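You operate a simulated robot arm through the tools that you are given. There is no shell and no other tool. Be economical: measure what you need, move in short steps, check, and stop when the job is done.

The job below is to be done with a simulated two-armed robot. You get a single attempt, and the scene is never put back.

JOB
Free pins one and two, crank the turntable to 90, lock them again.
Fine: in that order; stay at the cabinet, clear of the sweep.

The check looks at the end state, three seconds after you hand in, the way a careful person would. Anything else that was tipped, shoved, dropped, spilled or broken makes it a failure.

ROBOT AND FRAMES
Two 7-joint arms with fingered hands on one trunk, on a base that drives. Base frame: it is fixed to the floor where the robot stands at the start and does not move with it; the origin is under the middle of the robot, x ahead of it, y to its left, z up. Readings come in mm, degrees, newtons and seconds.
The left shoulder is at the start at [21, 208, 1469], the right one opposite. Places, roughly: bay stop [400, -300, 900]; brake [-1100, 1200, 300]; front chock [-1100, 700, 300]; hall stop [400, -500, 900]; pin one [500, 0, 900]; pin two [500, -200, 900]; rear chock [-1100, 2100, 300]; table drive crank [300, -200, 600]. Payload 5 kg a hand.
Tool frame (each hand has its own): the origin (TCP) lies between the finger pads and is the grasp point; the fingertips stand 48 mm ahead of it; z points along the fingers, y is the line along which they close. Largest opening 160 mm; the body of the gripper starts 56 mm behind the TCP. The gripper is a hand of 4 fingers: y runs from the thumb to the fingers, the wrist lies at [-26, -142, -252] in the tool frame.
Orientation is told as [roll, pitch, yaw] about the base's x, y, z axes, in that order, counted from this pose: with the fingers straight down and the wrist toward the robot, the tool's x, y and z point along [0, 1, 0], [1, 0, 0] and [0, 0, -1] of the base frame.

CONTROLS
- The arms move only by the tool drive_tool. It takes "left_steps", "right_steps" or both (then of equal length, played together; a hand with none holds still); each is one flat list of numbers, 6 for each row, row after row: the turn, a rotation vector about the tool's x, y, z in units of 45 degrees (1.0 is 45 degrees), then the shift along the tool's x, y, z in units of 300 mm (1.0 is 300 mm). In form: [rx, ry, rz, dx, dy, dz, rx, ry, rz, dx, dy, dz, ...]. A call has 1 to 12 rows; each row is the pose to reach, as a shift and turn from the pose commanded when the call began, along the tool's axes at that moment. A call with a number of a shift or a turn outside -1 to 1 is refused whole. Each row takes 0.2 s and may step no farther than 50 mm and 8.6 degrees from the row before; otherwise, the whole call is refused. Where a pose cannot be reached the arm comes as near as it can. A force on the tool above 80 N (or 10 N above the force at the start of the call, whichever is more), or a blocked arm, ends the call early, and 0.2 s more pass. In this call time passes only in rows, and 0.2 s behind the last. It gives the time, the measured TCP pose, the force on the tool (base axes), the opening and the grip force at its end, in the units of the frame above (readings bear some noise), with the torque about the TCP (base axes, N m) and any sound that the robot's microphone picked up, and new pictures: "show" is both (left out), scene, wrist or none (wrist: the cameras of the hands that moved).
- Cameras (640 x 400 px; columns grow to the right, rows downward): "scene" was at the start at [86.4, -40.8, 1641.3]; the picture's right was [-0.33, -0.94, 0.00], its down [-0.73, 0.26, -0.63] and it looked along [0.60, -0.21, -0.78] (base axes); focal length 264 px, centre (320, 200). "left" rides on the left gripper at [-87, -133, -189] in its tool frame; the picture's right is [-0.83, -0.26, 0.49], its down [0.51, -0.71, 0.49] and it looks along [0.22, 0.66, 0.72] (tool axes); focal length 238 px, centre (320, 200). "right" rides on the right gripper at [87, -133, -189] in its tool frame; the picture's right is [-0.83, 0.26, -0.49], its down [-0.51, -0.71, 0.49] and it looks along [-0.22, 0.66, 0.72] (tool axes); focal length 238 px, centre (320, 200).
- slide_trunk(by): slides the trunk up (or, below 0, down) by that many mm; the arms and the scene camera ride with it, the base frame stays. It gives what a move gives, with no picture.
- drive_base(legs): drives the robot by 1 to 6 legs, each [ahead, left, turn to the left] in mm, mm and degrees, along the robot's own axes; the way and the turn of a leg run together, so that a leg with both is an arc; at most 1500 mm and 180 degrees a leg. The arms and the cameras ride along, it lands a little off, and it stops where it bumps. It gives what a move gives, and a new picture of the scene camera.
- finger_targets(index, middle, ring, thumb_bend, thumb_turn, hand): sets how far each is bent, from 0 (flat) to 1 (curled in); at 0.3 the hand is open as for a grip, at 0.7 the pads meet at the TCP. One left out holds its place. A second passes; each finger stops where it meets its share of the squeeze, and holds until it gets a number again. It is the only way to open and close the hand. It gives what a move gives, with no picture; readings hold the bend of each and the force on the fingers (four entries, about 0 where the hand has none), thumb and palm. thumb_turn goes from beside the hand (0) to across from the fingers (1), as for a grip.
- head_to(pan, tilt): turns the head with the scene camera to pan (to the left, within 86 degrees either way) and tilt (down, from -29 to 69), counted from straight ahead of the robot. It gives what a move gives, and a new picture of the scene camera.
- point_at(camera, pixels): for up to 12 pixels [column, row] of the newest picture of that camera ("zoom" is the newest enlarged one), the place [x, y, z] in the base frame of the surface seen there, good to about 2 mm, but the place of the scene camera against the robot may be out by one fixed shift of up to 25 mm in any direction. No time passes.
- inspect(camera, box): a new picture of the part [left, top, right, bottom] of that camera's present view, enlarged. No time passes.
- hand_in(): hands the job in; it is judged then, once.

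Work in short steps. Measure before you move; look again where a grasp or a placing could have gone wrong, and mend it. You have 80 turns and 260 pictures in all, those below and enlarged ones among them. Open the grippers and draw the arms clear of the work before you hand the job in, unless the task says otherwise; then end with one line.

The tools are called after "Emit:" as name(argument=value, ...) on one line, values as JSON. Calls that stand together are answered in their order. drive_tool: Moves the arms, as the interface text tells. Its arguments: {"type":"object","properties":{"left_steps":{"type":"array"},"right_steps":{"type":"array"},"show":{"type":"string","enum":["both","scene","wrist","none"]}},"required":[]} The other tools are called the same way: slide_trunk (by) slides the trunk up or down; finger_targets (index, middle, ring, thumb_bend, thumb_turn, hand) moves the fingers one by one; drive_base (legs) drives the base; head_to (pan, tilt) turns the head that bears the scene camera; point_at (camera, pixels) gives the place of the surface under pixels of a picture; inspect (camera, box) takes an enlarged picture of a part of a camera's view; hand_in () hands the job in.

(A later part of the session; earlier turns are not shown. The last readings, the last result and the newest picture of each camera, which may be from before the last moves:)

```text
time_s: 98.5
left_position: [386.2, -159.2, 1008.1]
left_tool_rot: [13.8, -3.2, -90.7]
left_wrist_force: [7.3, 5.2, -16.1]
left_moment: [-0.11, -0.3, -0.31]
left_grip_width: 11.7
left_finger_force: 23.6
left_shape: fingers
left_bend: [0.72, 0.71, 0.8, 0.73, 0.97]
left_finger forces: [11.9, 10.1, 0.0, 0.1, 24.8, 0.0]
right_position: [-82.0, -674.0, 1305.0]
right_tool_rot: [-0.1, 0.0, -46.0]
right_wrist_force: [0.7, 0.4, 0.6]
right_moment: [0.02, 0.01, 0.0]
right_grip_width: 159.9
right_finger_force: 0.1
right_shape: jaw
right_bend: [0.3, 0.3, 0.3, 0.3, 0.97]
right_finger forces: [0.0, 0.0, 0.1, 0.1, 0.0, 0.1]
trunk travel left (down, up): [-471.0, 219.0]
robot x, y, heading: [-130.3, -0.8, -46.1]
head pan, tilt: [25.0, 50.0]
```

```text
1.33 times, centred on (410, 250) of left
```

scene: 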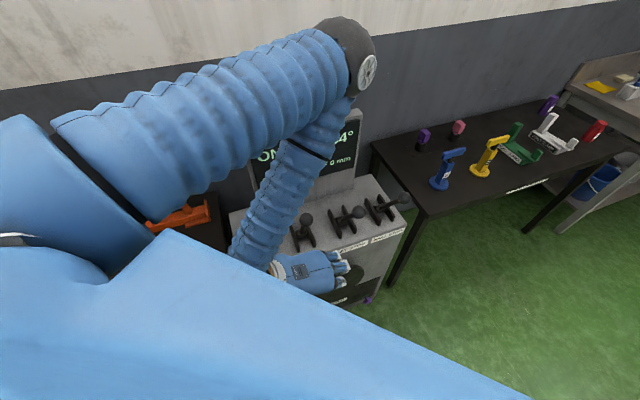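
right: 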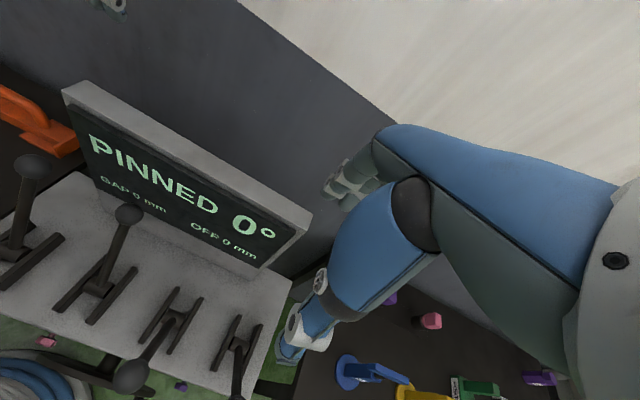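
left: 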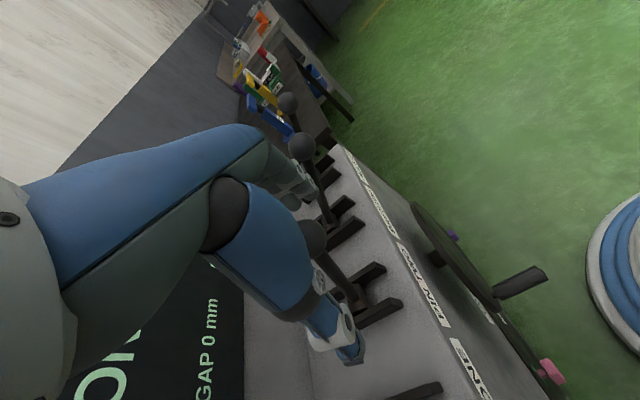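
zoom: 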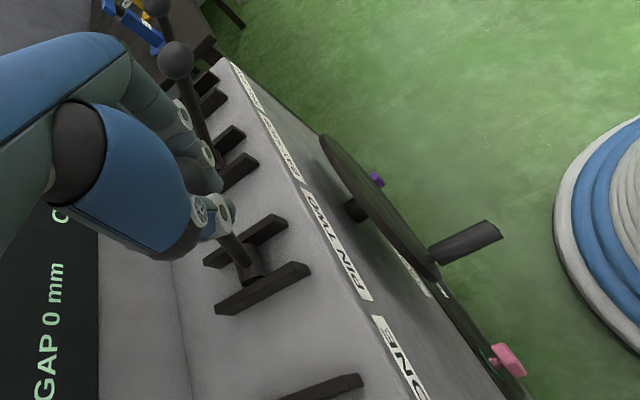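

Good grip (index 12, middle 10, thumb 25 N). Pull it back to its stop, release, lift, and read the display.

Emit:
drive_tool(left_steps=[0, 0, 0, -0.03, 0, 0, 0, 0, 0, -0.06, 0, 0, 0, 0, 0, -0.09, 0, 0.002, 0, 0, 0, -0.12, 0, 0.004], show="none")

Emit:
finger_targets(hand="left", index=0.3, middle=0.3, ring=0.3, thumb_bend=0.3)

Emit:
drive_tool(left_steps=[0, 0, 0, 0.026, 0, -0.107, 0, 0, 0, 0.052, 0, -0.215, 0, 0, 0, 0.079, 0, -0.323], show="both")

```text
time_s: 99.5
left_position: [361.0, -161.3, 1000.1]
left_tool_rot: [14.2, -3.4, -90.4]
left_wrist_force: [52.0, 1.1, -22.6]
left_moment: [-0.67, -1.68, -0.05]
left_grip_width: 12.9
left_finger_force: 36.5
left_shape: fingers
left_bend: [0.73, 0.71, 0.8, 0.72, 0.97]
left_finger forces: [10.0, 31.5, 0.1, 0.0, 30.4, 0.0]
right_position: [-78.0, -674.0, 1304.9]
right_tool_rot: [-0.4, 0.2, -46.0]
right_wrist_force: [0.8, 0.0, 0.7]
right_moment: [0.0, -0.02, -0.03]
right_grip_width: 159.7
right_finger_force: 0.0
right_shape: jaw
right_bend: [0.3, 0.3, 0.3, 0.3, 0.97]
right_finger forces: [0.0, 0.0, 0.1, 0.0, 0.0, 0.0]
trunk travel left (down, up): [-471.0, 219.0]
robot x, y, heading: [-130.9, 0.9, -46.0]
head pan, tilt: [25.0, 50.0]
```

```text
time_s: 100.5
left_position: [349.5, -160.2, 1000.8]
left_tool_rot: [13.7, -3.3, -90.8]
left_wrist_force: [0.8, -0.5, 0.2]
left_moment: [0.0, 0.01, 0.01]
left_grip_width: 169.5
left_finger_force: 0.1
left_shape: fingers
left_bend: [0.3, 0.3, 0.3, 0.3, 0.97]
left_finger forces: [0.0, 0.0, 0.0, 0.0, 0.1, 0.1]
right_position: [-84.2, -673.2, 1305.0]
right_tool_rot: [0.0, 0.0, -46.1]
right_wrist_force: [-0.3, -0.2, -1.1]
right_moment: [0.02, 0.03, -0.02]
right_grip_width: 159.7
right_finger_force: 0.1
right_shape: jaw
right_bend: [0.3, 0.3, 0.3, 0.3, 0.97]
right_finger forces: [0.1, 0.0, 0.1, 0.0, 0.1, 0.1]
trunk travel left (down, up): [-471.0, 219.0]
robot x, y, heading: [-130.6, -2.2, -46.2]
head pan, tilt: [25.0, 50.0]
```

```text
time_s: 101.3
left_position: [360.8, -165.2, 1092.5]
left_tool_rot: [13.4, -3.0, -90.9]
left_wrist_force: [-0.3, 0.2, -0.3]
left_moment: [-0.03, -0.07, 0.04]
left_grip_width: 169.7
left_finger_force: 0.0
left_shape: fingers
left_bend: [0.3, 0.3, 0.3, 0.3, 0.97]
left_finger forces: [0.0, 0.0, 0.0, 0.0, 0.1, 0.1]
left hand out of reach, approached as far as the arm can: row 2, 3
right_position: [-85.4, -673.7, 1305.1]
right_tool_rot: [0.0, -0.1, -46.0]
right_wrist_force: [-0.4, -1.0, -0.6]
right_moment: [0.01, -0.05, -0.01]
right_grip_width: 159.3
right_finger_force: 0.0
right_shape: jaw
right_bend: [0.3, 0.3, 0.3, 0.3, 0.97]
right_finger forces: [0.0, 0.0, 0.0, 0.0, 0.1, 0.0]
trunk travel left (down, up): [-471.0, 219.0]
robot x, y, heading: [-131.7, -2.8, -46.3]
head pan, tilt: [25.0, 50.0]
```

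scene: 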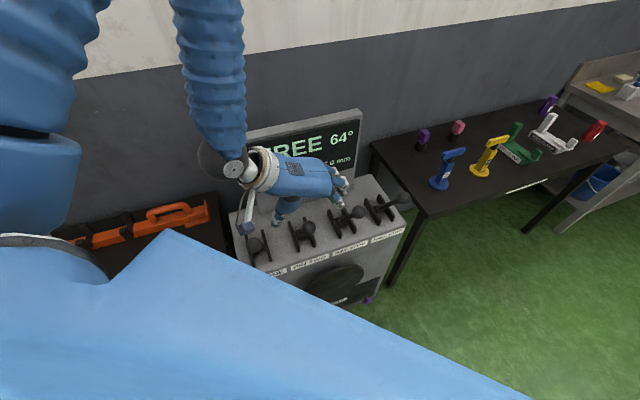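
left: 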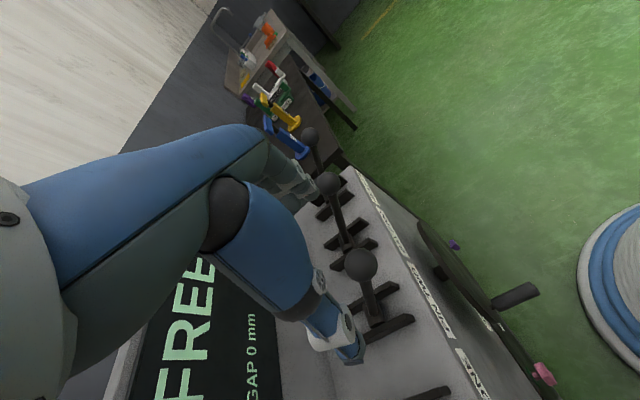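

FREE 64° again. I'll back the base ~80 mm more so the elbow stays clear of the levers, lower the trunk 220 mm, and bring the open hand down over the handle (now at y≈-143, z≈556).

Emit:
drive_base(legs=[[-57, -57, 0]])

Emit:
drive_tool(left_steps=[0, 0, 0, -0.085, -0.033, -0.021, 0, 0, 0, -0.171, -0.067, -0.042], show="none")

Emit:
slide_trunk(by=-220)

Emit:
drive_tool(left_steps=[0, 0, 0, -0.028, 0, 0.142, 0, 0, 0, -0.056, 0, 0.283, 0, 0, 0, -0.083, 0, 0.425, 0, 0, 0, -0.111, 0, 0.567, 0, 0, 0, -0.139, 0, 0.708, 0, 0, 0, -0.167, 0, 0.85])

```text
time_s: 102.3
left_position: [281.6, -165.2, 1093.0]
left_tool_rot: [13.6, -3.3, -90.9]
left_wrist_force: [-1.5, -0.1, 0.2]
left_moment: [-0.02, -0.07, 0.01]
left_grip_width: 170.0
left_finger_force: 0.0
left_shape: fingers
left_bend: [0.3, 0.3, 0.3, 0.3, 0.97]
left_finger forces: [0.1, 0.1, 0.0, 0.0, 0.0, 0.0]
right_position: [-166.7, -673.4, 1305.0]
right_tool_rot: [0.0, -0.2, -46.1]
right_wrist_force: [-0.9, 0.0, -0.4]
right_moment: [0.03, -0.14, -0.01]
right_grip_width: 159.8
right_finger_force: 0.1
right_shape: jaw
right_bend: [0.3, 0.3, 0.3, 0.3, 0.97]
right_finger forces: [0.1, 0.1, 0.0, 0.1, 0.0, 0.0]
trunk travel left (down, up): [-471.0, 219.0]
robot x, y, heading: [-208.6, 2.0, -46.4]
head pan, tilt: [25.0, 50.0]
```

scene: 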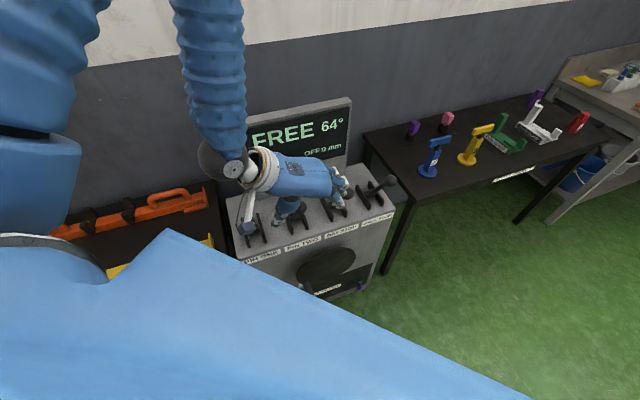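

```text
time_s: 102.9
left_position: [260.9, -171.7, 1071.5]
left_tool_rot: [13.6, -3.2, -90.9]
left_wrist_force: [-0.8, -0.7, 0.7]
left_moment: [0.05, -0.09, 0.04]
left_grip_width: 169.9
left_finger_force: 0.0
left_shape: fingers
left_bend: [0.3, 0.3, 0.3, 0.3, 0.97]
left_finger forces: [0.0, 0.1, 0.1, 0.1, 0.1, 0.0]
left hand out of reach, approached as far as the arm can: row 1, 2
right_position: [-166.7, -673.1, 1303.6]
right_tool_rot: [0.0, 0.1, -46.1]
right_wrist_force: [-1.1, 0.0, -0.2]
right_moment: [0.03, -0.12, -0.01]
right_grip_width: 159.6
right_finger_force: 0.0
right_shape: jaw
right_bend: [0.3, 0.3, 0.3, 0.3, 0.97]
right_finger forces: [0.1, 0.0, 0.0, 0.0, 0.1, 0.0]
trunk travel left (down, up): [-471.0, 219.0]
robot x, y, heading: [-212.2, -1.6, -45.8]
head pan, tilt: [25.0, 50.0]
```

```text
time_s: 105.2
left_position: [261.7, -172.4, 850.4]
left_tool_rot: [13.5, -3.2, -91.1]
left_wrist_force: [-0.4, 0.0, 0.3]
left_moment: [0.01, 0.02, 0.02]
left_grip_width: 169.9
left_finger_force: 0.0
left_shape: fingers
left_bend: [0.3, 0.3, 0.3, 0.3, 0.97]
left_finger forces: [0.1, 0.0, 0.0, 0.0, 0.0, 0.0]
right_position: [-164.9, -673.1, 1084.4]
right_tool_rot: [0.0, 0.0, -46.1]
right_wrist_force: [0.6, -0.4, 0.2]
right_moment: [-0.02, 0.02, 0.0]
right_grip_width: 159.7
right_finger_force: 0.0
right_shape: jaw
right_bend: [0.3, 0.3, 0.3, 0.3, 0.97]
right_finger forces: [0.0, 0.0, 0.0, 0.1, 0.0, 0.0]
trunk travel left (down, up): [-251.0, 439.0]
robot x, y, heading: [-211.7, -1.5, -46.3]
head pan, tilt: [25.0, 50.0]
```

```text
time_s: 106.7
left_position: [269.8, -185.3, 588.9]
left_tool_rot: [13.3, -3.2, -91.1]
left_wrist_force: [-10.7, -3.4, 5.5]
left_moment: [-0.68, -0.57, -1.88]
left_grip_width: 169.7
left_finger_force: 5.7
left_shape: fingers
left_bend: [0.3, 0.3, 0.27, 0.3, 0.97]
left_finger forces: [0.1, 0.0, 11.4, 0.0, 0.0, 0.0]
right_position: [-164.9, -673.4, 1084.0]
right_tool_rot: [0.0, 0.0, -46.2]
right_wrist_force: [1.3, -0.6, 0.0]
right_moment: [0.05, 0.09, 0.04]
right_grip_width: 159.8
right_finger_force: 0.1
right_shape: jaw
right_bend: [0.3, 0.3, 0.3, 0.3, 0.97]
right_finger forces: [0.0, 0.0, 0.0, 0.1, 0.0, 0.0]
trunk travel left (down, up): [-251.0, 439.0]
robot x, y, heading: [-211.8, -0.5, -46.2]
head pan, tilt: [25.0, 50.0]
```

scene: 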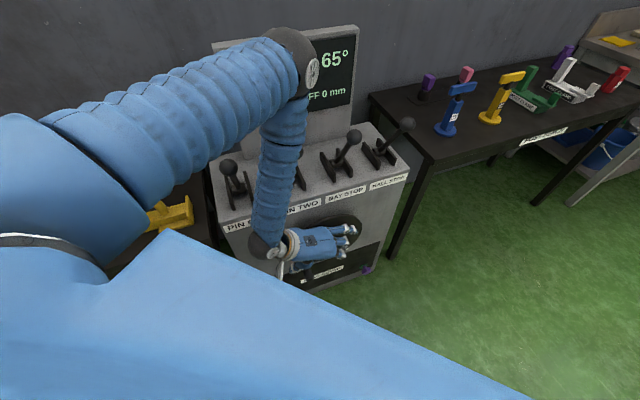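
left: 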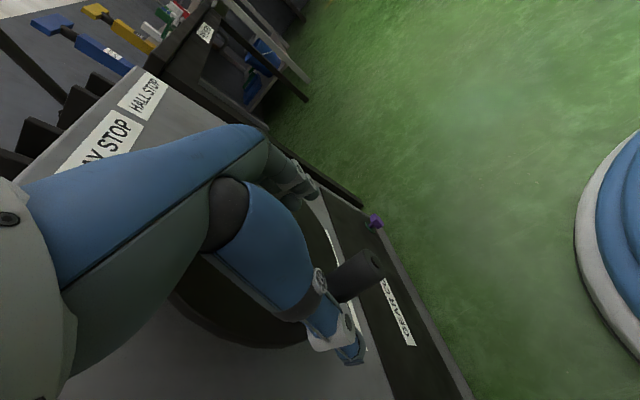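

The hand landed too deep (ring brushing the wheel, display 65°), but the handle is between thumb and fingers. I'll back off in x, seat the palm on the handle, close, and lift along the circle from α≈343°.

Emit:
drive_tool(left_steps=[0, 0, 0, -0.053, -0.05, -0.013, 0, 0, 0, -0.107, -0.1, -0.026, 0, 0, 0, -0.135, -0.1, 0.087, 0, 0, 0, -0.162, -0.1, 0.2, 0, 0, 0, -0.19, -0.1, 0.314], show="wrist")

Emit:
finger_targets(hand="left", index=1.0, middle=1.0, ring=1.0, thumb_bend=0.8)

Emit:
drive_tool(left_steps=[0, 0, 0, 0.008, -0.02, -0.0323, 0, 0, 0, 0.0192, -0.04, -0.0775, 0, 0, 0, 0.0264, -0.0453, -0.1066, 0, 0, 0, 0.0344, -0.0467, -0.1389, 0, 0, 0, 0.0422, -0.0453, -0.1702, 0, 0, 0, 0.0498, -0.041, -0.2012, 0, 0, 0, 0.0574, -0.034, -0.2316, 0, 0, 0, 0.0648, -0.0243, -0.2616, 0, 0, 0, 0.0719, -0.012, -0.2904, 0, 0, 0, 0.0788, 0.003, -0.3182, 0, 0, 0, 0.0854, 0.0203, -0.3446, 0, 0, 0, 0.0915, 0.04, -0.3695])

Emit:
head_to(pan=35, tilt=40)

```text
time_s: 107.8
left_position: [238.1, -159.1, 484.7]
left_tool_rot: [13.5, -3.2, -90.9]
left_wrist_force: [0.8, -1.0, 1.5]
left_moment: [0.09, 0.13, 0.01]
left_grip_width: 169.7
left_finger_force: 0.2
left_shape: fingers
left_bend: [0.3, 0.3, 0.3, 0.3, 0.97]
left_finger forces: [0.1, 0.0, 0.0, 0.0, 0.0, 0.1]
right_position: [-164.2, -672.0, 1084.5]
right_tool_rot: [-0.1, 0.0, -46.1]
right_wrist_force: [-0.7, -0.8, 0.4]
right_moment: [-0.01, 0.08, 0.0]
right_grip_width: 159.8
right_finger_force: 0.1
right_shape: jaw
right_bend: [0.3, 0.3, 0.3, 0.3, 0.97]
right_finger forces: [0.1, 0.0, 0.0, 0.1, 0.1, 0.0]
trunk travel left (down, up): [-251.0, 439.0]
robot x, y, heading: [-210.2, -5.3, -46.2]
head pan, tilt: [25.0, 50.0]
```

left: 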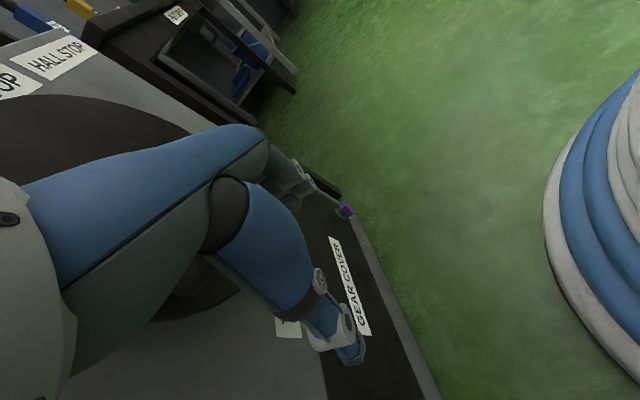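

```text
time_s: 108.8
left_position: [238.0, -158.3, 482.1]
left_tool_rot: [13.4, -3.0, -90.9]
left_wrist_force: [-1.9, 7.2, -16.1]
left_moment: [-0.97, 0.15, 0.18]
left_grip_width: 5.4
left_finger_force: 8.5
left_shape: fingers
left_bend: [0.75, 0.99, 0.94, 0.76, 0.97]
left_finger forces: [0.0, 5.8, 9.1, 0.0, 2.7, 0.0]
right_position: [-164.0, -672.0, 1084.0]
right_tool_rot: [-0.1, 0.0, -46.1]
right_wrist_force: [-0.9, -0.4, -0.9]
right_moment: [0.0, 0.01, -0.02]
right_grip_width: 159.6
right_finger_force: 0.1
right_shape: jaw
right_bend: [0.3, 0.3, 0.3, 0.3, 0.97]
right_finger forces: [0.1, 0.0, 0.0, 0.0, 0.0, 0.0]
trunk travel left (down, up): [-251.0, 439.0]
robot x, y, heading: [-212.8, -4.6, -46.0]
head pan, tilt: [25.0, 50.0]
```

```text
time_s: 111.5
left_position: [240.6, -177.0, 602.7]
left_tool_rot: [13.7, -4.2, -91.1]
left_wrist_force: [2.2, -43.8, 32.6]
left_moment: [3.75, 0.9, 0.93]
left_grip_width: 5.4
left_finger_force: 26.5
left_shape: fingers
left_bend: [0.77, 0.95, 0.95, 0.77, 0.97]
left_finger forces: [0.1, 0.0, 0.0, 0.0, 0.1, 53.8]
right_position: [-166.1, -675.7, 1084.4]
right_tool_rot: [0.0, -0.1, -46.2]
right_wrist_force: [0.3, -0.1, -0.5]
right_moment: [0.0, -0.02, -0.01]
right_grip_width: 159.7
right_finger_force: 0.1
right_shape: jaw
right_bend: [0.3, 0.3, 0.3, 0.3, 0.97]
right_finger forces: [0.0, 0.0, 0.0, 0.1, 0.1, 0.0]
trunk travel left (down, up): [-251.0, 439.0]
robot x, y, heading: [-212.6, -6.3, -46.2]
head pan, tilt: [25.0, 50.0]
```

scene: 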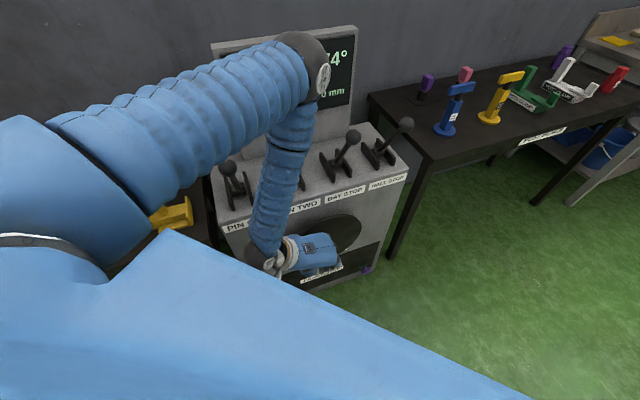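
left: 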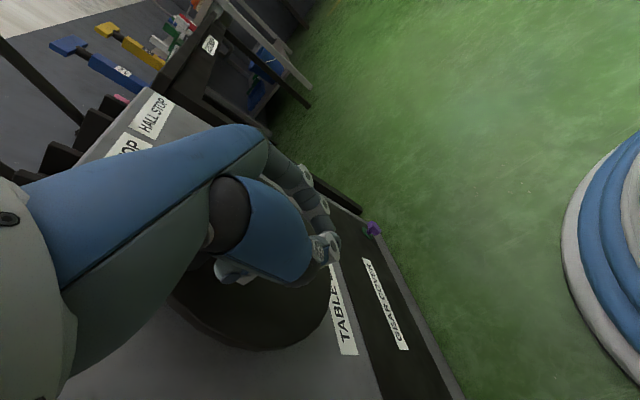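

```text
time_s: 112.2
left_position: [240.0, -156.4, 595.6]
left_tool_rot: [13.3, -2.4, -90.7]
left_wrist_force: [0.0, -1.3, 0.8]
left_moment: [-0.02, 0.05, 0.03]
left_grip_width: 5.2
left_finger_force: 0.7
left_shape: fingers
left_bend: [0.77, 0.95, 0.95, 0.77, 0.97]
left_finger forces: [0.0, 0.1, 0.0, 0.0, 0.0, 1.6]
right_position: [-163.8, -671.6, 1085.4]
right_tool_rot: [-0.2, 0.0, -46.1]
right_wrist_force: [1.0, -0.1, -0.2]
right_moment: [-0.02, 0.0, -0.02]
right_grip_width: 159.8
right_finger_force: 0.0
right_shape: jaw
right_bend: [0.3, 0.3, 0.3, 0.3, 0.97]
right_finger forces: [0.0, 0.0, 0.1, 0.1, 0.1, 0.0]
trunk travel left (down, up): [-251.0, 439.0]
robot x, y, heading: [-210.8, -2.4, -45.9]
head pan, tilt: [35.0, 40.0]
```

scene: 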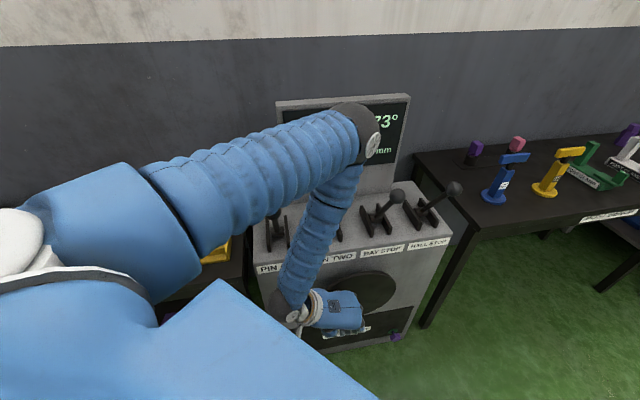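

The display went to 73–74° (α≈52°), with the handle still in the fist. Over the top and start down the right side.

Emit:
drive_tool(left_steps=[0, 0, 0, 0.0069, 0.058, -0.0278, 0, 0, 0, 0.0146, 0.1117, -0.0591, 0, 0, 0, 0.02, 0.167, -0.0808, 0, 0, 0, 0.0228, 0.224, -0.0921, 0, 0, 0, 0.0246, 0.2753, -0.0995, 0, 0, 0, 0.0247, 0.324, -0.0998, 0, 0, 0, 0.0238, 0.3693, -0.0963, 0, 0, 0, 0.022, 0.4143, -0.0888, 0, 0, 0, 0.0192, 0.4523, -0.0775, 0, 0, 0, 0.0154, 0.489, -0.0623, 0, 0, 0, 0.0108, 0.524, -0.0436, 0, 0, 0, 0.0053, 0.5577, -0.0213], show="none")

Emit:
drive_tool(left_steps=[0, 0, 0, -0.0046, 0.026, 0.0184, 0, 0, 0, -0.0097, 0.0503, 0.0391, 0, 0, 0, -0.0153, 0.0727, 0.0617, 0, 0, 0, -0.0213, 0.093, 0.0859, 0, 0, 0, -0.0277, 0.111, 0.1118, 0, 0, 0, -0.0345, 0.1267, 0.1392])

Emit:
inspect(camera="scene", box=[240, 80, 480, 260])

```text
time_s: 112.7
left_position: [236.5, -156.1, 598.9]
left_tool_rot: [12.6, -0.3, -89.6]
left_wrist_force: [9.0, 33.1, -27.0]
left_moment: [-2.24, 1.14, 0.65]
left_grip_width: 5.3
left_finger_force: 21.1
left_shape: fingers
left_bend: [0.77, 0.94, 0.93, 0.77, 0.97]
left_finger forces: [0.0, 14.9, 27.9, 0.0, 0.0, 0.0]
right_position: [-158.9, -670.0, 1084.5]
right_tool_rot: [-0.2, 0.0, -45.8]
right_wrist_force: [-1.0, -0.8, 0.0]
right_moment: [-0.01, -0.11, 0.04]
right_grip_width: 160.0
right_finger_force: 0.0
right_shape: jaw
right_bend: [0.3, 0.3, 0.3, 0.3, 0.97]
right_finger forces: [0.0, 0.1, 0.0, 0.1, 0.0, 0.1]
trunk travel left (down, up): [-251.0, 439.0]
robot x, y, heading: [-208.2, 4.3, -45.8]
head pan, tilt: [35.0, 40.0]
stopped in row 2 (left hand): the force on the tool passed its limit (the readings are from after the stop); the commanded pose is now the measured one
```

```text
time_s: 113.9
left_position: [236.0, -210.1, 576.2]
left_tool_rot: [13.2, -2.4, -90.4]
left_wrist_force: [-15.9, 5.0, 57.7]
left_moment: [1.82, -1.02, 0.33]
left_grip_width: 5.3
left_finger_force: 42.3
left_shape: fingers
left_bend: [0.77, 0.95, 0.95, 0.77, 0.97]
left_finger forces: [0.1, 0.0, 0.0, 0.1, 24.5, 60.1]
right_position: [-164.0, -671.8, 1086.5]
right_tool_rot: [-0.1, -0.1, -45.9]
right_wrist_force: [1.0, -0.4, 0.1]
right_moment: [0.0, 0.15, -0.04]
right_grip_width: 159.7
right_finger_force: 0.0
right_shape: jaw
right_bend: [0.3, 0.3, 0.3, 0.3, 0.97]
right_finger forces: [0.0, 0.0, 0.0, 0.1, 0.0, 0.0]
trunk travel left (down, up): [-251.0, 439.0]
robot x, y, heading: [-210.9, 1.6, -46.2]
head pan, tilt: [35.0, 40.0]
stopped in row 6 (left hand): the force on the tool passed its limit (the readings are from after the stop); the commanded pose is now the measured one
```

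scene: 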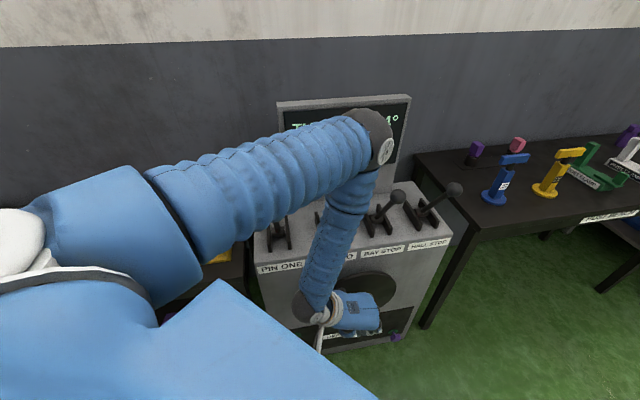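
left: 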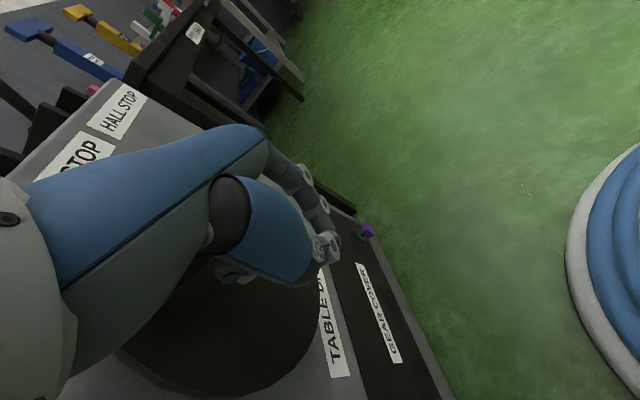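

```text
2.22 times, centred on (360, 170) of scene
```

zoom: 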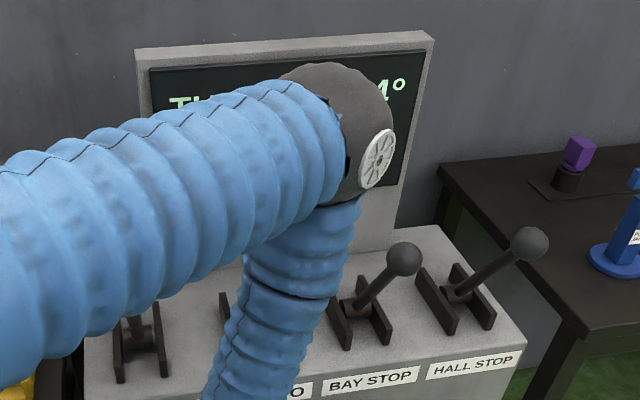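

74°, but I was moving too fast and pressing down (palm 60 N). I'll relieve the palm, then push with the thumb side in ≤9 mm rows over the top and down to about α 148°.

Emit:
drive_tool(left_steps=[0, 0, 0, 0.0096, 0, -0.0388, 0, 0, 0, 0.0106, 0.026, -0.043, 0, 0, 0, 0.0136, 0.052, -0.0549, 0, 0, 0, 0.0161, 0.0793, -0.0649, 0, 0, 0, 0.018, 0.107, -0.0727, 0, 0, 0, 0.0194, 0.1357, -0.0785, 0, 0, 0, 0.0203, 0.1643, -0.082, 0, 0, 0, 0.0206, 0.1933, -0.0833, 0, 0, 0, 0.0204, 0.2223, -0.0824, 0, 0, 0, 0.0197, 0.2513, -0.0795, 0, 0, 0, 0.0176, 0.28, -0.0711, 0, 0, 0, 0.015, 0.308, -0.0604], show="none")

Emit:
drive_tool(left_steps=[0, 0, 0, -0.004, 0.0273, 0.0162, 0, 0, 0, -0.0077, 0.0537, 0.031, 0, 0, 0, -0.0118, 0.0793, 0.0478, 0, 0, 0, -0.0156, 0.1003, 0.063, 0, 0, 0, -0.0191, 0.12, 0.0772, 0, 0, 0, -0.0222, 0.138, 0.0895, 0, 0, 0, -0.0257, 0.1547, 0.1037, 0, 0, 0, -0.0287, 0.1693, 0.116, 0, 0, 0, -0.0321, 0.1823, 0.1295])

Emit:
inspect(camera="scene", box=[240, 80, 480, 260])

```text
time_s: 116.5
left_position: [233.8, -300.7, 598.9]
left_tool_rot: [13.3, -2.4, -90.4]
left_wrist_force: [-40.6, -2.2, 46.7]
left_moment: [2.19, -3.69, 1.59]
left_grip_width: 5.4
left_finger_force: 33.4
left_shape: fingers
left_bend: [0.78, 0.95, 0.95, 0.77, 0.97]
left_finger forces: [0.0, 0.0, 0.0, 0.0, 31.0, 35.9]
right_position: [-167.1, -670.5, 1085.8]
right_tool_rot: [0.0, -0.2, -45.9]
right_wrist_force: [0.3, 0.7, 0.6]
right_moment: [-0.03, 0.0, 0.03]
right_grip_width: 159.9
right_finger_force: 0.0
right_shape: jaw
right_bend: [0.3, 0.3, 0.3, 0.3, 0.97]
right_finger forces: [0.0, 0.1, 0.0, 0.0, 0.0, 0.0]
trunk travel left (down, up): [-251.0, 439.0]
robot x, y, heading: [-210.0, 1.5, -45.9]
head pan, tilt: [35.0, 40.0]
```

```text
time_s: 116.9
left_position: [233.9, -314.3, 595.8]
left_tool_rot: [13.1, -2.8, -90.7]
left_wrist_force: [-20.1, -17.2, 32.7]
left_moment: [3.23, -1.77, 1.04]
left_grip_width: 5.3
left_finger_force: 27.0
left_shape: fingers
left_bend: [0.78, 0.95, 0.95, 0.77, 0.97]
left_finger forces: [0.0, 0.0, 0.0, 0.0, 18.3, 35.8]
right_position: [-163.3, -671.9, 1083.3]
right_tool_rot: [-0.1, 0.0, -46.0]
right_wrist_force: [2.3, -0.5, -0.2]
right_moment: [0.02, 0.15, -0.02]
right_grip_width: 159.6
right_finger_force: 0.0
right_shape: jaw
right_bend: [0.3, 0.3, 0.3, 0.3, 0.97]
right_finger forces: [0.0, 0.0, 0.0, 0.1, 0.0, 0.0]
trunk travel left (down, up): [-251.0, 439.0]
robot x, y, heading: [-211.5, 3.1, -46.0]
head pan, tilt: [35.0, 40.0]
stopped in row 1 (left hand): the force on the tool passed its limit (the readings are from after the stop); the commanded pose is now the measured one
```

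scene: 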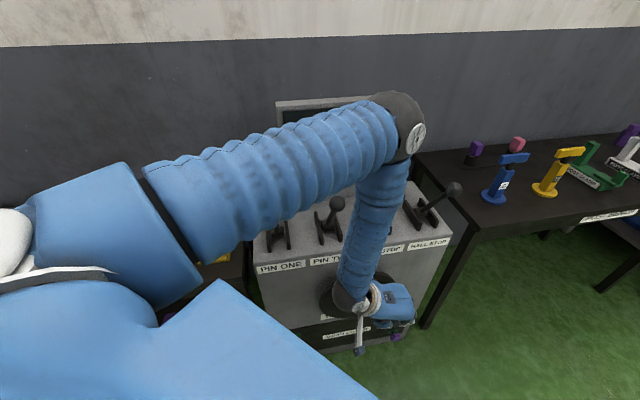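
left: 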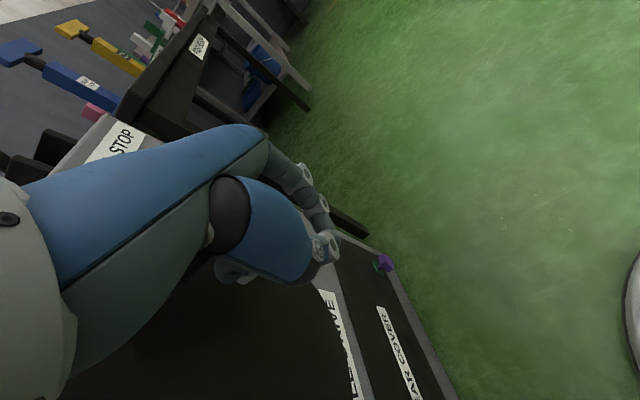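

```text
2.22 times, centred on (360, 170) of scene
```

zoom: 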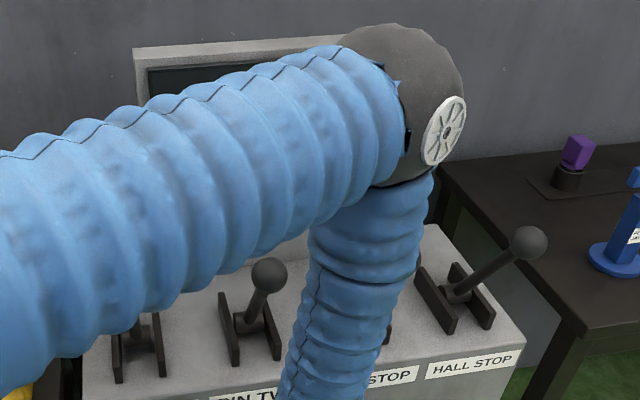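

Handle ≈113° (~81° on the table). I'll continue at 3° per row, which proved smooth before, to about α 170° (≈88°), then read the display.

Emit:
drive_tool(left_steps=[0, 0, 0, -0.002, 0.0177, 0.0078, 0, 0, 0, -0.0041, 0.0347, 0.0165, 0, 0, 0, -0.0064, 0.0517, 0.0258, 0, 0, 0, -0.009, 0.0677, 0.0362, 0, 0, 0, -0.0118, 0.0833, 0.0475, 0, 0, 0, -0.0147, 0.0983, 0.0594, 0, 0, 0, -0.0178, 0.1123, 0.072, 0, 0, 0, -0.0212, 0.126, 0.0856, 0, 0, 0, -0.0246, 0.139, 0.0995, 0, 0, 0, -0.0283, 0.151, 0.1143, 0, 0, 0, -0.0321, 0.1623, 0.1295, 0, 0, 0, -0.036, 0.1727, 0.1454], show="none")

Emit:
drive_tool(left_steps=[0, 0, 0, -0.0041, 0.0097, 0.0165, 0, 0, 0, -0.0082, 0.0183, 0.0333, 0, 0, 0, -0.0125, 0.026, 0.0504, 0, 0, 0, -0.0168, 0.0327, 0.0678, 0, 0, 0, -0.0213, 0.0387, 0.0859, 0, 0, 0, -0.0258, 0.0433, 0.104, 0, 0, 0, -0.0303, 0.0473, 0.1224], show="none")

Emit:
head_to(pan=35, tilt=35)

Emit:
inspect(camera="scene", box=[240, 80, 480, 260])

```text
time_s: 117.8
left_position: [235.0, -330.1, 590.1]
left_tool_rot: [13.2, -3.0, -90.5]
left_wrist_force: [-17.6, -4.2, 32.2]
left_moment: [1.98, -1.39, 0.76]
left_grip_width: 5.3
left_finger_force: 26.7
left_shape: fingers
left_bend: [0.78, 0.95, 0.95, 0.77, 0.97]
left_finger forces: [0.0, 0.1, 0.0, 0.0, 19.0, 34.4]
right_position: [-164.6, -670.9, 1084.4]
right_tool_rot: [-0.1, -0.1, -45.8]
right_wrist_force: [0.6, 0.2, 0.2]
right_moment: [0.01, 0.09, 0.0]
right_grip_width: 159.7
right_finger_force: 0.0
right_shape: jaw
right_bend: [0.3, 0.3, 0.3, 0.3, 0.97]
right_finger forces: [0.0, 0.1, 0.0, 0.1, 0.0, 0.0]
trunk travel left (down, up): [-251.0, 439.0]
robot x, y, heading: [-208.4, -0.8, -46.1]
head pan, tilt: [35.0, 40.0]
stopped in row 4 (left hand): the force on the tool passed its limit (the readings are from after the stop); the commanded pose is now the measured one
```

```text
time_s: 118.4
left_position: [234.9, -342.8, 583.7]
left_tool_rot: [13.4, -3.7, -90.7]
left_wrist_force: [-13.6, -14.9, 14.9]
left_moment: [2.39, -1.25, 0.78]
left_grip_width: 5.3
left_finger_force: 20.9
left_shape: fingers
left_bend: [0.78, 0.95, 0.95, 0.77, 0.97]
left_finger forces: [0.1, 0.0, 0.0, 0.0, 15.1, 26.6]
right_position: [-164.6, -673.7, 1084.0]
right_tool_rot: [-0.1, 0.1, -46.0]
right_wrist_force: [0.4, -0.9, 0.2]
right_moment: [-0.03, 0.13, 0.01]
right_grip_width: 159.7
right_finger_force: 0.1
right_shape: jaw
right_bend: [0.3, 0.3, 0.3, 0.3, 0.97]
right_finger forces: [0.0, 0.0, 0.0, 0.0, 0.1, 0.1]
trunk travel left (down, up): [-251.0, 439.0]
robot x, y, heading: [-210.9, 0.1, -46.1]
head pan, tilt: [35.0, 40.0]
stopped in row 3 (left hand): the force on the tool passed its limit (the readings are from after the stop); the commanded pose is now the measured one
```

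```text
time_s: 119.1
left_position: [235.9, -338.7, 583.8]
left_tool_rot: [13.5, -3.4, -90.5]
left_wrist_force: [-9.8, -11.6, 13.9]
left_moment: [1.55, -0.96, 0.34]
left_grip_width: 5.0
left_finger_force: 7.8
left_shape: fingers
left_bend: [0.78, 0.95, 0.95, 0.77, 0.97]
left_finger forces: [0.1, 0.0, 0.1, 0.0, 0.1, 17.1]
right_position: [-165.2, -672.9, 1084.6]
right_tool_rot: [0.0, 0.0, -46.1]
right_wrist_force: [0.6, -0.3, -1.3]
right_moment: [0.03, -0.01, 0.02]
right_grip_width: 159.4
right_finger_force: 0.0
right_shape: jaw
right_bend: [0.3, 0.3, 0.3, 0.3, 0.97]
right_finger forces: [0.1, 0.0, 0.1, 0.1, 0.0, 0.1]
trunk travel left (down, up): [-251.0, 439.0]
robot x, y, heading: [-210.5, -1.9, -45.9]
head pan, tilt: [35.0, 35.0]
```

scene: 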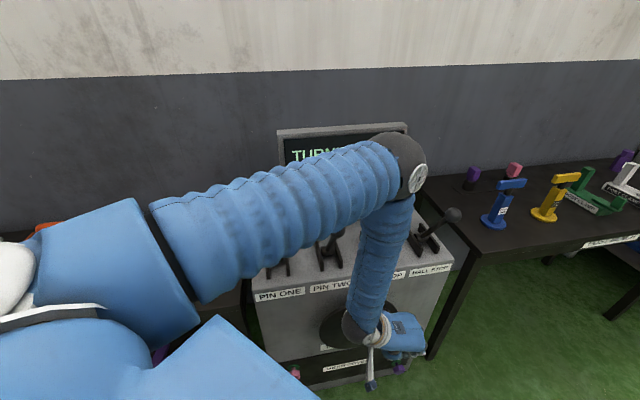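

```text
2.22 times, centred on (360, 170) of scene
```

zoom: 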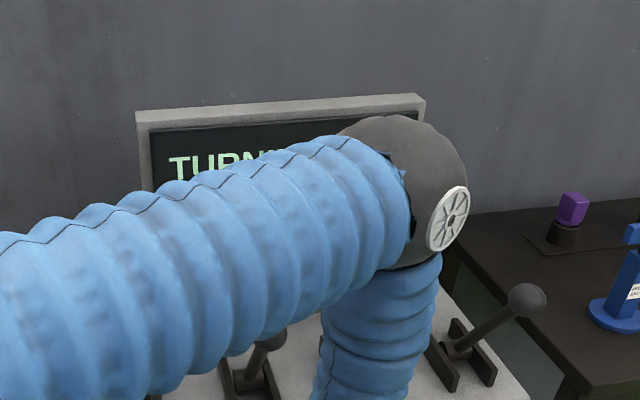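

At this angle the palm presses across the motion, so I'll raise slightly and lead with the thumb toward -y, curving downward.

Emit:
drive_tool(left_steps=[0, 0, 0, 0.0064, 0, -0.0258, 0, 0, 0, 0.0032, 0.0167, -0.0129, 0, 0, 0, -0.0008, 0.0333, 0.0032, 0, 0, 0, -0.004, 0.0483, 0.0162, 0, 0, 0, -0.008, 0.0617, 0.0323, 0, 0, 0, -0.012, 0.0733, 0.0485, 0, 0, 0, -0.0168, 0.0833, 0.0678, 0, 0, 0, -0.0216, 0.0917, 0.0872, 0, 0, 0, -0.0264, 0.0983, 0.1066, 0, 0, 0, -0.032, 0.1033, 0.1292, 0, 0, 0, -0.0376, 0.1067, 0.1518, 0, 0, 0, -0.0439, 0.1083, 0.1773], show="none")

Emit:
drive_tool(left_steps=[0, 0, 0, -0.0046, 0.004, 0.0184, 0, 0, 0, -0.0091, 0.0067, 0.0368, 0, 0, 0, -0.0138, 0.0087, 0.0556, 0, 0, 0, -0.0184, 0.0093, 0.0743], show="scene")

Emit:
inspect(camera="scene", box=[260, 100, 460, 230])

```text
time_s: 121.7
left_position: [234.4, -372.9, 528.1]
left_tool_rot: [13.4, -3.1, -90.5]
left_wrist_force: [-12.5, -8.4, 12.6]
left_moment: [1.14, -1.29, 0.36]
left_grip_width: 5.3
left_finger_force: 7.8
left_shape: fingers
left_bend: [0.78, 0.95, 0.95, 0.77, 0.97]
left_finger forces: [0.1, 0.0, 0.1, 0.0, 0.1, 15.3]
right_position: [-164.3, -672.7, 1083.9]
right_tool_rot: [0.0, 0.0, -46.1]
right_wrist_force: [-0.9, -1.9, -0.8]
right_moment: [0.11, 0.01, 0.03]
right_grip_width: 159.7
right_finger_force: 0.1
right_shape: jaw
right_bend: [0.3, 0.3, 0.3, 0.3, 0.97]
right_finger forces: [0.1, 0.0, 0.1, 0.1, 0.1, 0.1]
trunk travel left (down, up): [-251.0, 439.0]
robot x, y, heading: [-215.9, 2.2, -46.0]
head pan, tilt: [35.0, 35.0]
```

```text
time_s: 122.7
left_position: [235.9, -379.7, 506.8]
left_tool_rot: [13.4, -3.4, -90.5]
left_wrist_force: [-2.0, 2.1, -0.6]
left_moment: [-0.1, -0.19, 0.05]
left_grip_width: 5.4
left_finger_force: 0.9
left_shape: fingers
left_bend: [0.78, 0.95, 0.95, 0.77, 0.97]
left_finger forces: [0.0, 0.1, 0.0, 0.0, 2.6, 0.0]
right_position: [-164.2, -672.6, 1085.3]
right_tool_rot: [0.0, 0.0, -46.1]
right_wrist_force: [0.4, 0.0, -0.1]
right_moment: [0.01, 0.03, 0.02]
right_grip_width: 159.7
right_finger_force: 0.1
right_shape: jaw
right_bend: [0.3, 0.3, 0.3, 0.3, 0.97]
right_finger forces: [0.0, 0.0, 0.1, 0.0, 0.0, 0.0]
trunk travel left (down, up): [-251.0, 439.0]
robot x, y, heading: [-210.4, 3.6, -46.1]
head pan, tilt: [35.0, 35.0]
```

scene: 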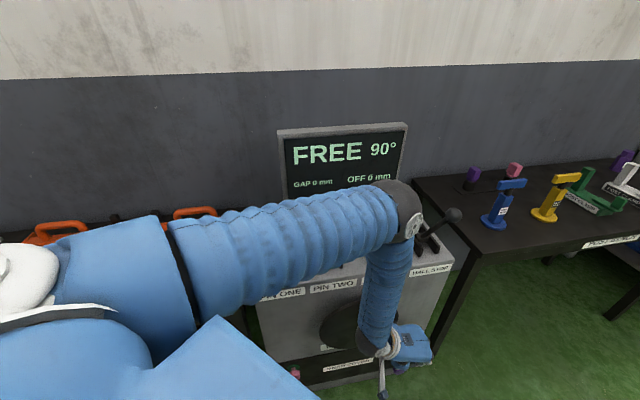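

```text
3.08 times, centred on (360, 165) of scene
```

zoom: 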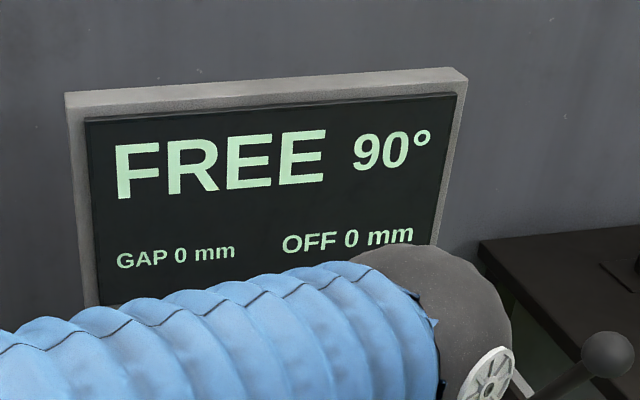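

FREE 90°, OFF 0 mm. I'll release the handle, lift straight up, make a fist, raise the trunk, and bring the hand in front of pin one for pushing it home.

Emit:
finger_targets(hand="left", index=0.3, middle=0.3, ring=0.3, thumb_bend=0.3)

Emit:
drive_tool(left_steps=[0, 0, 0, 0.032, 0, -0.129, 0, 0, 0, 0.06, 0, -0.262, 0, 0, 0, 0.08, 0, -0.394, 0, 0, 0, 0.095, 0, -0.527, 0, 0, 0, 0.11, 0, -0.659], show="none")

Emit:
finger_targets(hand="left", index=0.75, middle=0.75, ring=0.75, thumb_bend=0.65)

Emit:
slide_trunk(by=400)

Emit:
drive_tool(left_steps=[0, 0, 0, -0.019, -0.143, -0.004, 0, 0, 0, -0.037, -0.286, -0.009, 0, 0, 0, -0.056, -0.428, -0.013, 0, 0, 0, -0.074, -0.571, -0.017, 0, 0, 0, -0.093, -0.714, -0.021, 0, 0, 0, -0.111, -0.857, -0.026, 0, 0, 0, -0.13, -1.0, -0.03], show="scene")

```text
time_s: 123.7
left_position: [235.8, -379.4, 507.7]
left_tool_rot: [13.4, -3.4, -90.5]
left_wrist_force: [-0.3, -0.2, 0.1]
left_moment: [0.01, -0.03, 0.0]
left_grip_width: 169.6
left_finger_force: 0.1
left_shape: fingers
left_bend: [0.3, 0.3, 0.3, 0.3, 0.97]
left_finger forces: [0.1, 0.0, 0.1, 0.0, 0.0, 0.0]
right_position: [-164.0, -673.1, 1084.5]
right_tool_rot: [0.0, -0.1, -46.0]
right_wrist_force: [0.4, 0.4, -0.3]
right_moment: [0.0, 0.03, 0.03]
right_grip_width: 159.8
right_finger_force: 0.0
right_shape: jaw
right_bend: [0.3, 0.3, 0.3, 0.3, 0.97]
right_finger forces: [0.1, 0.1, 0.0, 0.1, 0.1, 0.1]
trunk travel left (down, up): [-251.0, 439.0]
robot x, y, heading: [-213.1, 1.1, -46.0]
head pan, tilt: [35.0, 35.0]
```

```text
time_s: 124.9
left_position: [221.5, -368.1, 708.1]
left_tool_rot: [13.4, -3.4, -90.5]
left_wrist_force: [-2.0, 0.6, -0.6]
left_moment: [-0.15, -0.22, 0.01]
left_grip_width: 169.9
left_finger_force: 0.0
left_shape: fingers
left_bend: [0.3, 0.3, 0.3, 0.3, 0.97]
left_finger forces: [0.1, 0.0, 0.0, 0.0, 0.0, 0.0]
right_position: [-165.3, -671.1, 1085.3]
right_tool_rot: [-0.2, -0.1, -46.1]
right_wrist_force: [0.2, 0.4, 0.9]
right_moment: [-0.04, -0.07, -0.02]
right_grip_width: 159.5
right_finger_force: 0.0
right_shape: jaw
right_bend: [0.3, 0.3, 0.3, 0.3, 0.97]
right_finger forces: [0.0, 0.0, 0.1, 0.1, 0.0, 0.0]
trunk travel left (down, up): [-251.0, 439.0]
robot x, y, heading: [-215.8, -1.6, -46.0]
head pan, tilt: [35.0, 35.0]
```

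```text
time_s: 125.9
left_position: [223.7, -369.8, 708.3]
left_tool_rot: [13.4, -3.4, -90.6]
left_wrist_force: [-0.3, 0.6, 0.2]
left_moment: [0.01, 0.0, 0.01]
left_grip_width: 9.7
left_finger_force: 0.0
left_shape: fingers
left_bend: [0.75, 0.75, 0.75, 0.65, 0.97]
left_finger forces: [0.0, 0.1, 0.0, 0.1, 0.0, 0.1]
right_position: [-163.8, -672.5, 1085.2]
right_tool_rot: [-0.1, -0.1, -46.0]
right_wrist_force: [-0.5, 0.2, -0.7]
right_moment: [0.02, -0.01, 0.01]
right_grip_width: 159.9
right_finger_force: 0.0
right_shape: jaw
right_bend: [0.3, 0.3, 0.3, 0.3, 0.97]
right_finger forces: [0.1, 0.0, 0.0, 0.1, 0.1, 0.0]
trunk travel left (down, up): [-251.0, 439.0]
robot x, y, heading: [-215.0, 1.7, -46.1]
head pan, tilt: [35.0, 35.0]
```

```text
time_s: 129.7
left_position: [222.4, -369.6, 1108.0]
left_tool_rot: [13.4, -3.4, -90.6]
left_wrist_force: [0.6, 1.0, 0.1]
left_moment: [0.01, 0.02, 0.0]
left_grip_width: 9.6
left_finger_force: 0.0
left_shape: fingers
left_bend: [0.75, 0.75, 0.75, 0.65, 0.97]
left_finger forces: [0.0, 0.0, 0.0, 0.1, 0.1, 0.0]
right_position: [-163.9, -671.4, 1484.2]
right_tool_rot: [-0.1, 0.0, -46.1]
right_wrist_force: [-0.7, 0.3, 0.3]
right_moment: [0.0, -0.01, -0.01]
right_grip_width: 159.7
right_finger_force: 0.0
right_shape: jaw
right_bend: [0.3, 0.3, 0.3, 0.3, 0.97]
right_finger forces: [0.0, 0.1, 0.0, 0.1, 0.0, 0.0]
trunk travel left (down, up): [-651.0, 39.0]
robot x, y, heading: [-210.0, 2.1, -45.9]
head pan, tilt: [35.0, 35.0]
```

```text
time_s: 131.3
left_position: [184.2, -68.7, 1087.7]
left_tool_rot: [13.3, -3.4, -90.4]
left_wrist_force: [0.9, 1.1, 0.5]
left_moment: [-0.07, 0.06, 0.0]
left_grip_width: 9.8
left_finger_force: 0.1
left_shape: fingers
left_bend: [0.75, 0.75, 0.75, 0.65, 0.97]
left_finger forces: [0.0, 0.1, 0.1, 0.1, 0.0, 0.0]
right_position: [-162.8, -670.0, 1485.0]
right_tool_rot: [-0.1, 0.0, -45.9]
right_wrist_force: [0.1, 0.8, -0.6]
right_moment: [-0.09, 0.05, -0.02]
right_grip_width: 160.0
right_finger_force: 0.0
right_shape: jaw
right_bend: [0.3, 0.3, 0.3, 0.3, 0.97]
right_finger forces: [0.0, 0.0, 0.1, 0.0, 0.0, 0.0]
trunk travel left (down, up): [-651.0, 39.0]
robot x, y, heading: [-210.9, -5.1, -45.9]
head pan, tilt: [35.0, 35.0]
5 turns are left
```

scene: 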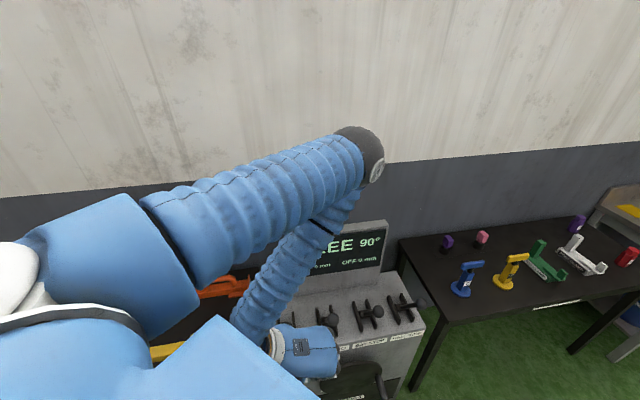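

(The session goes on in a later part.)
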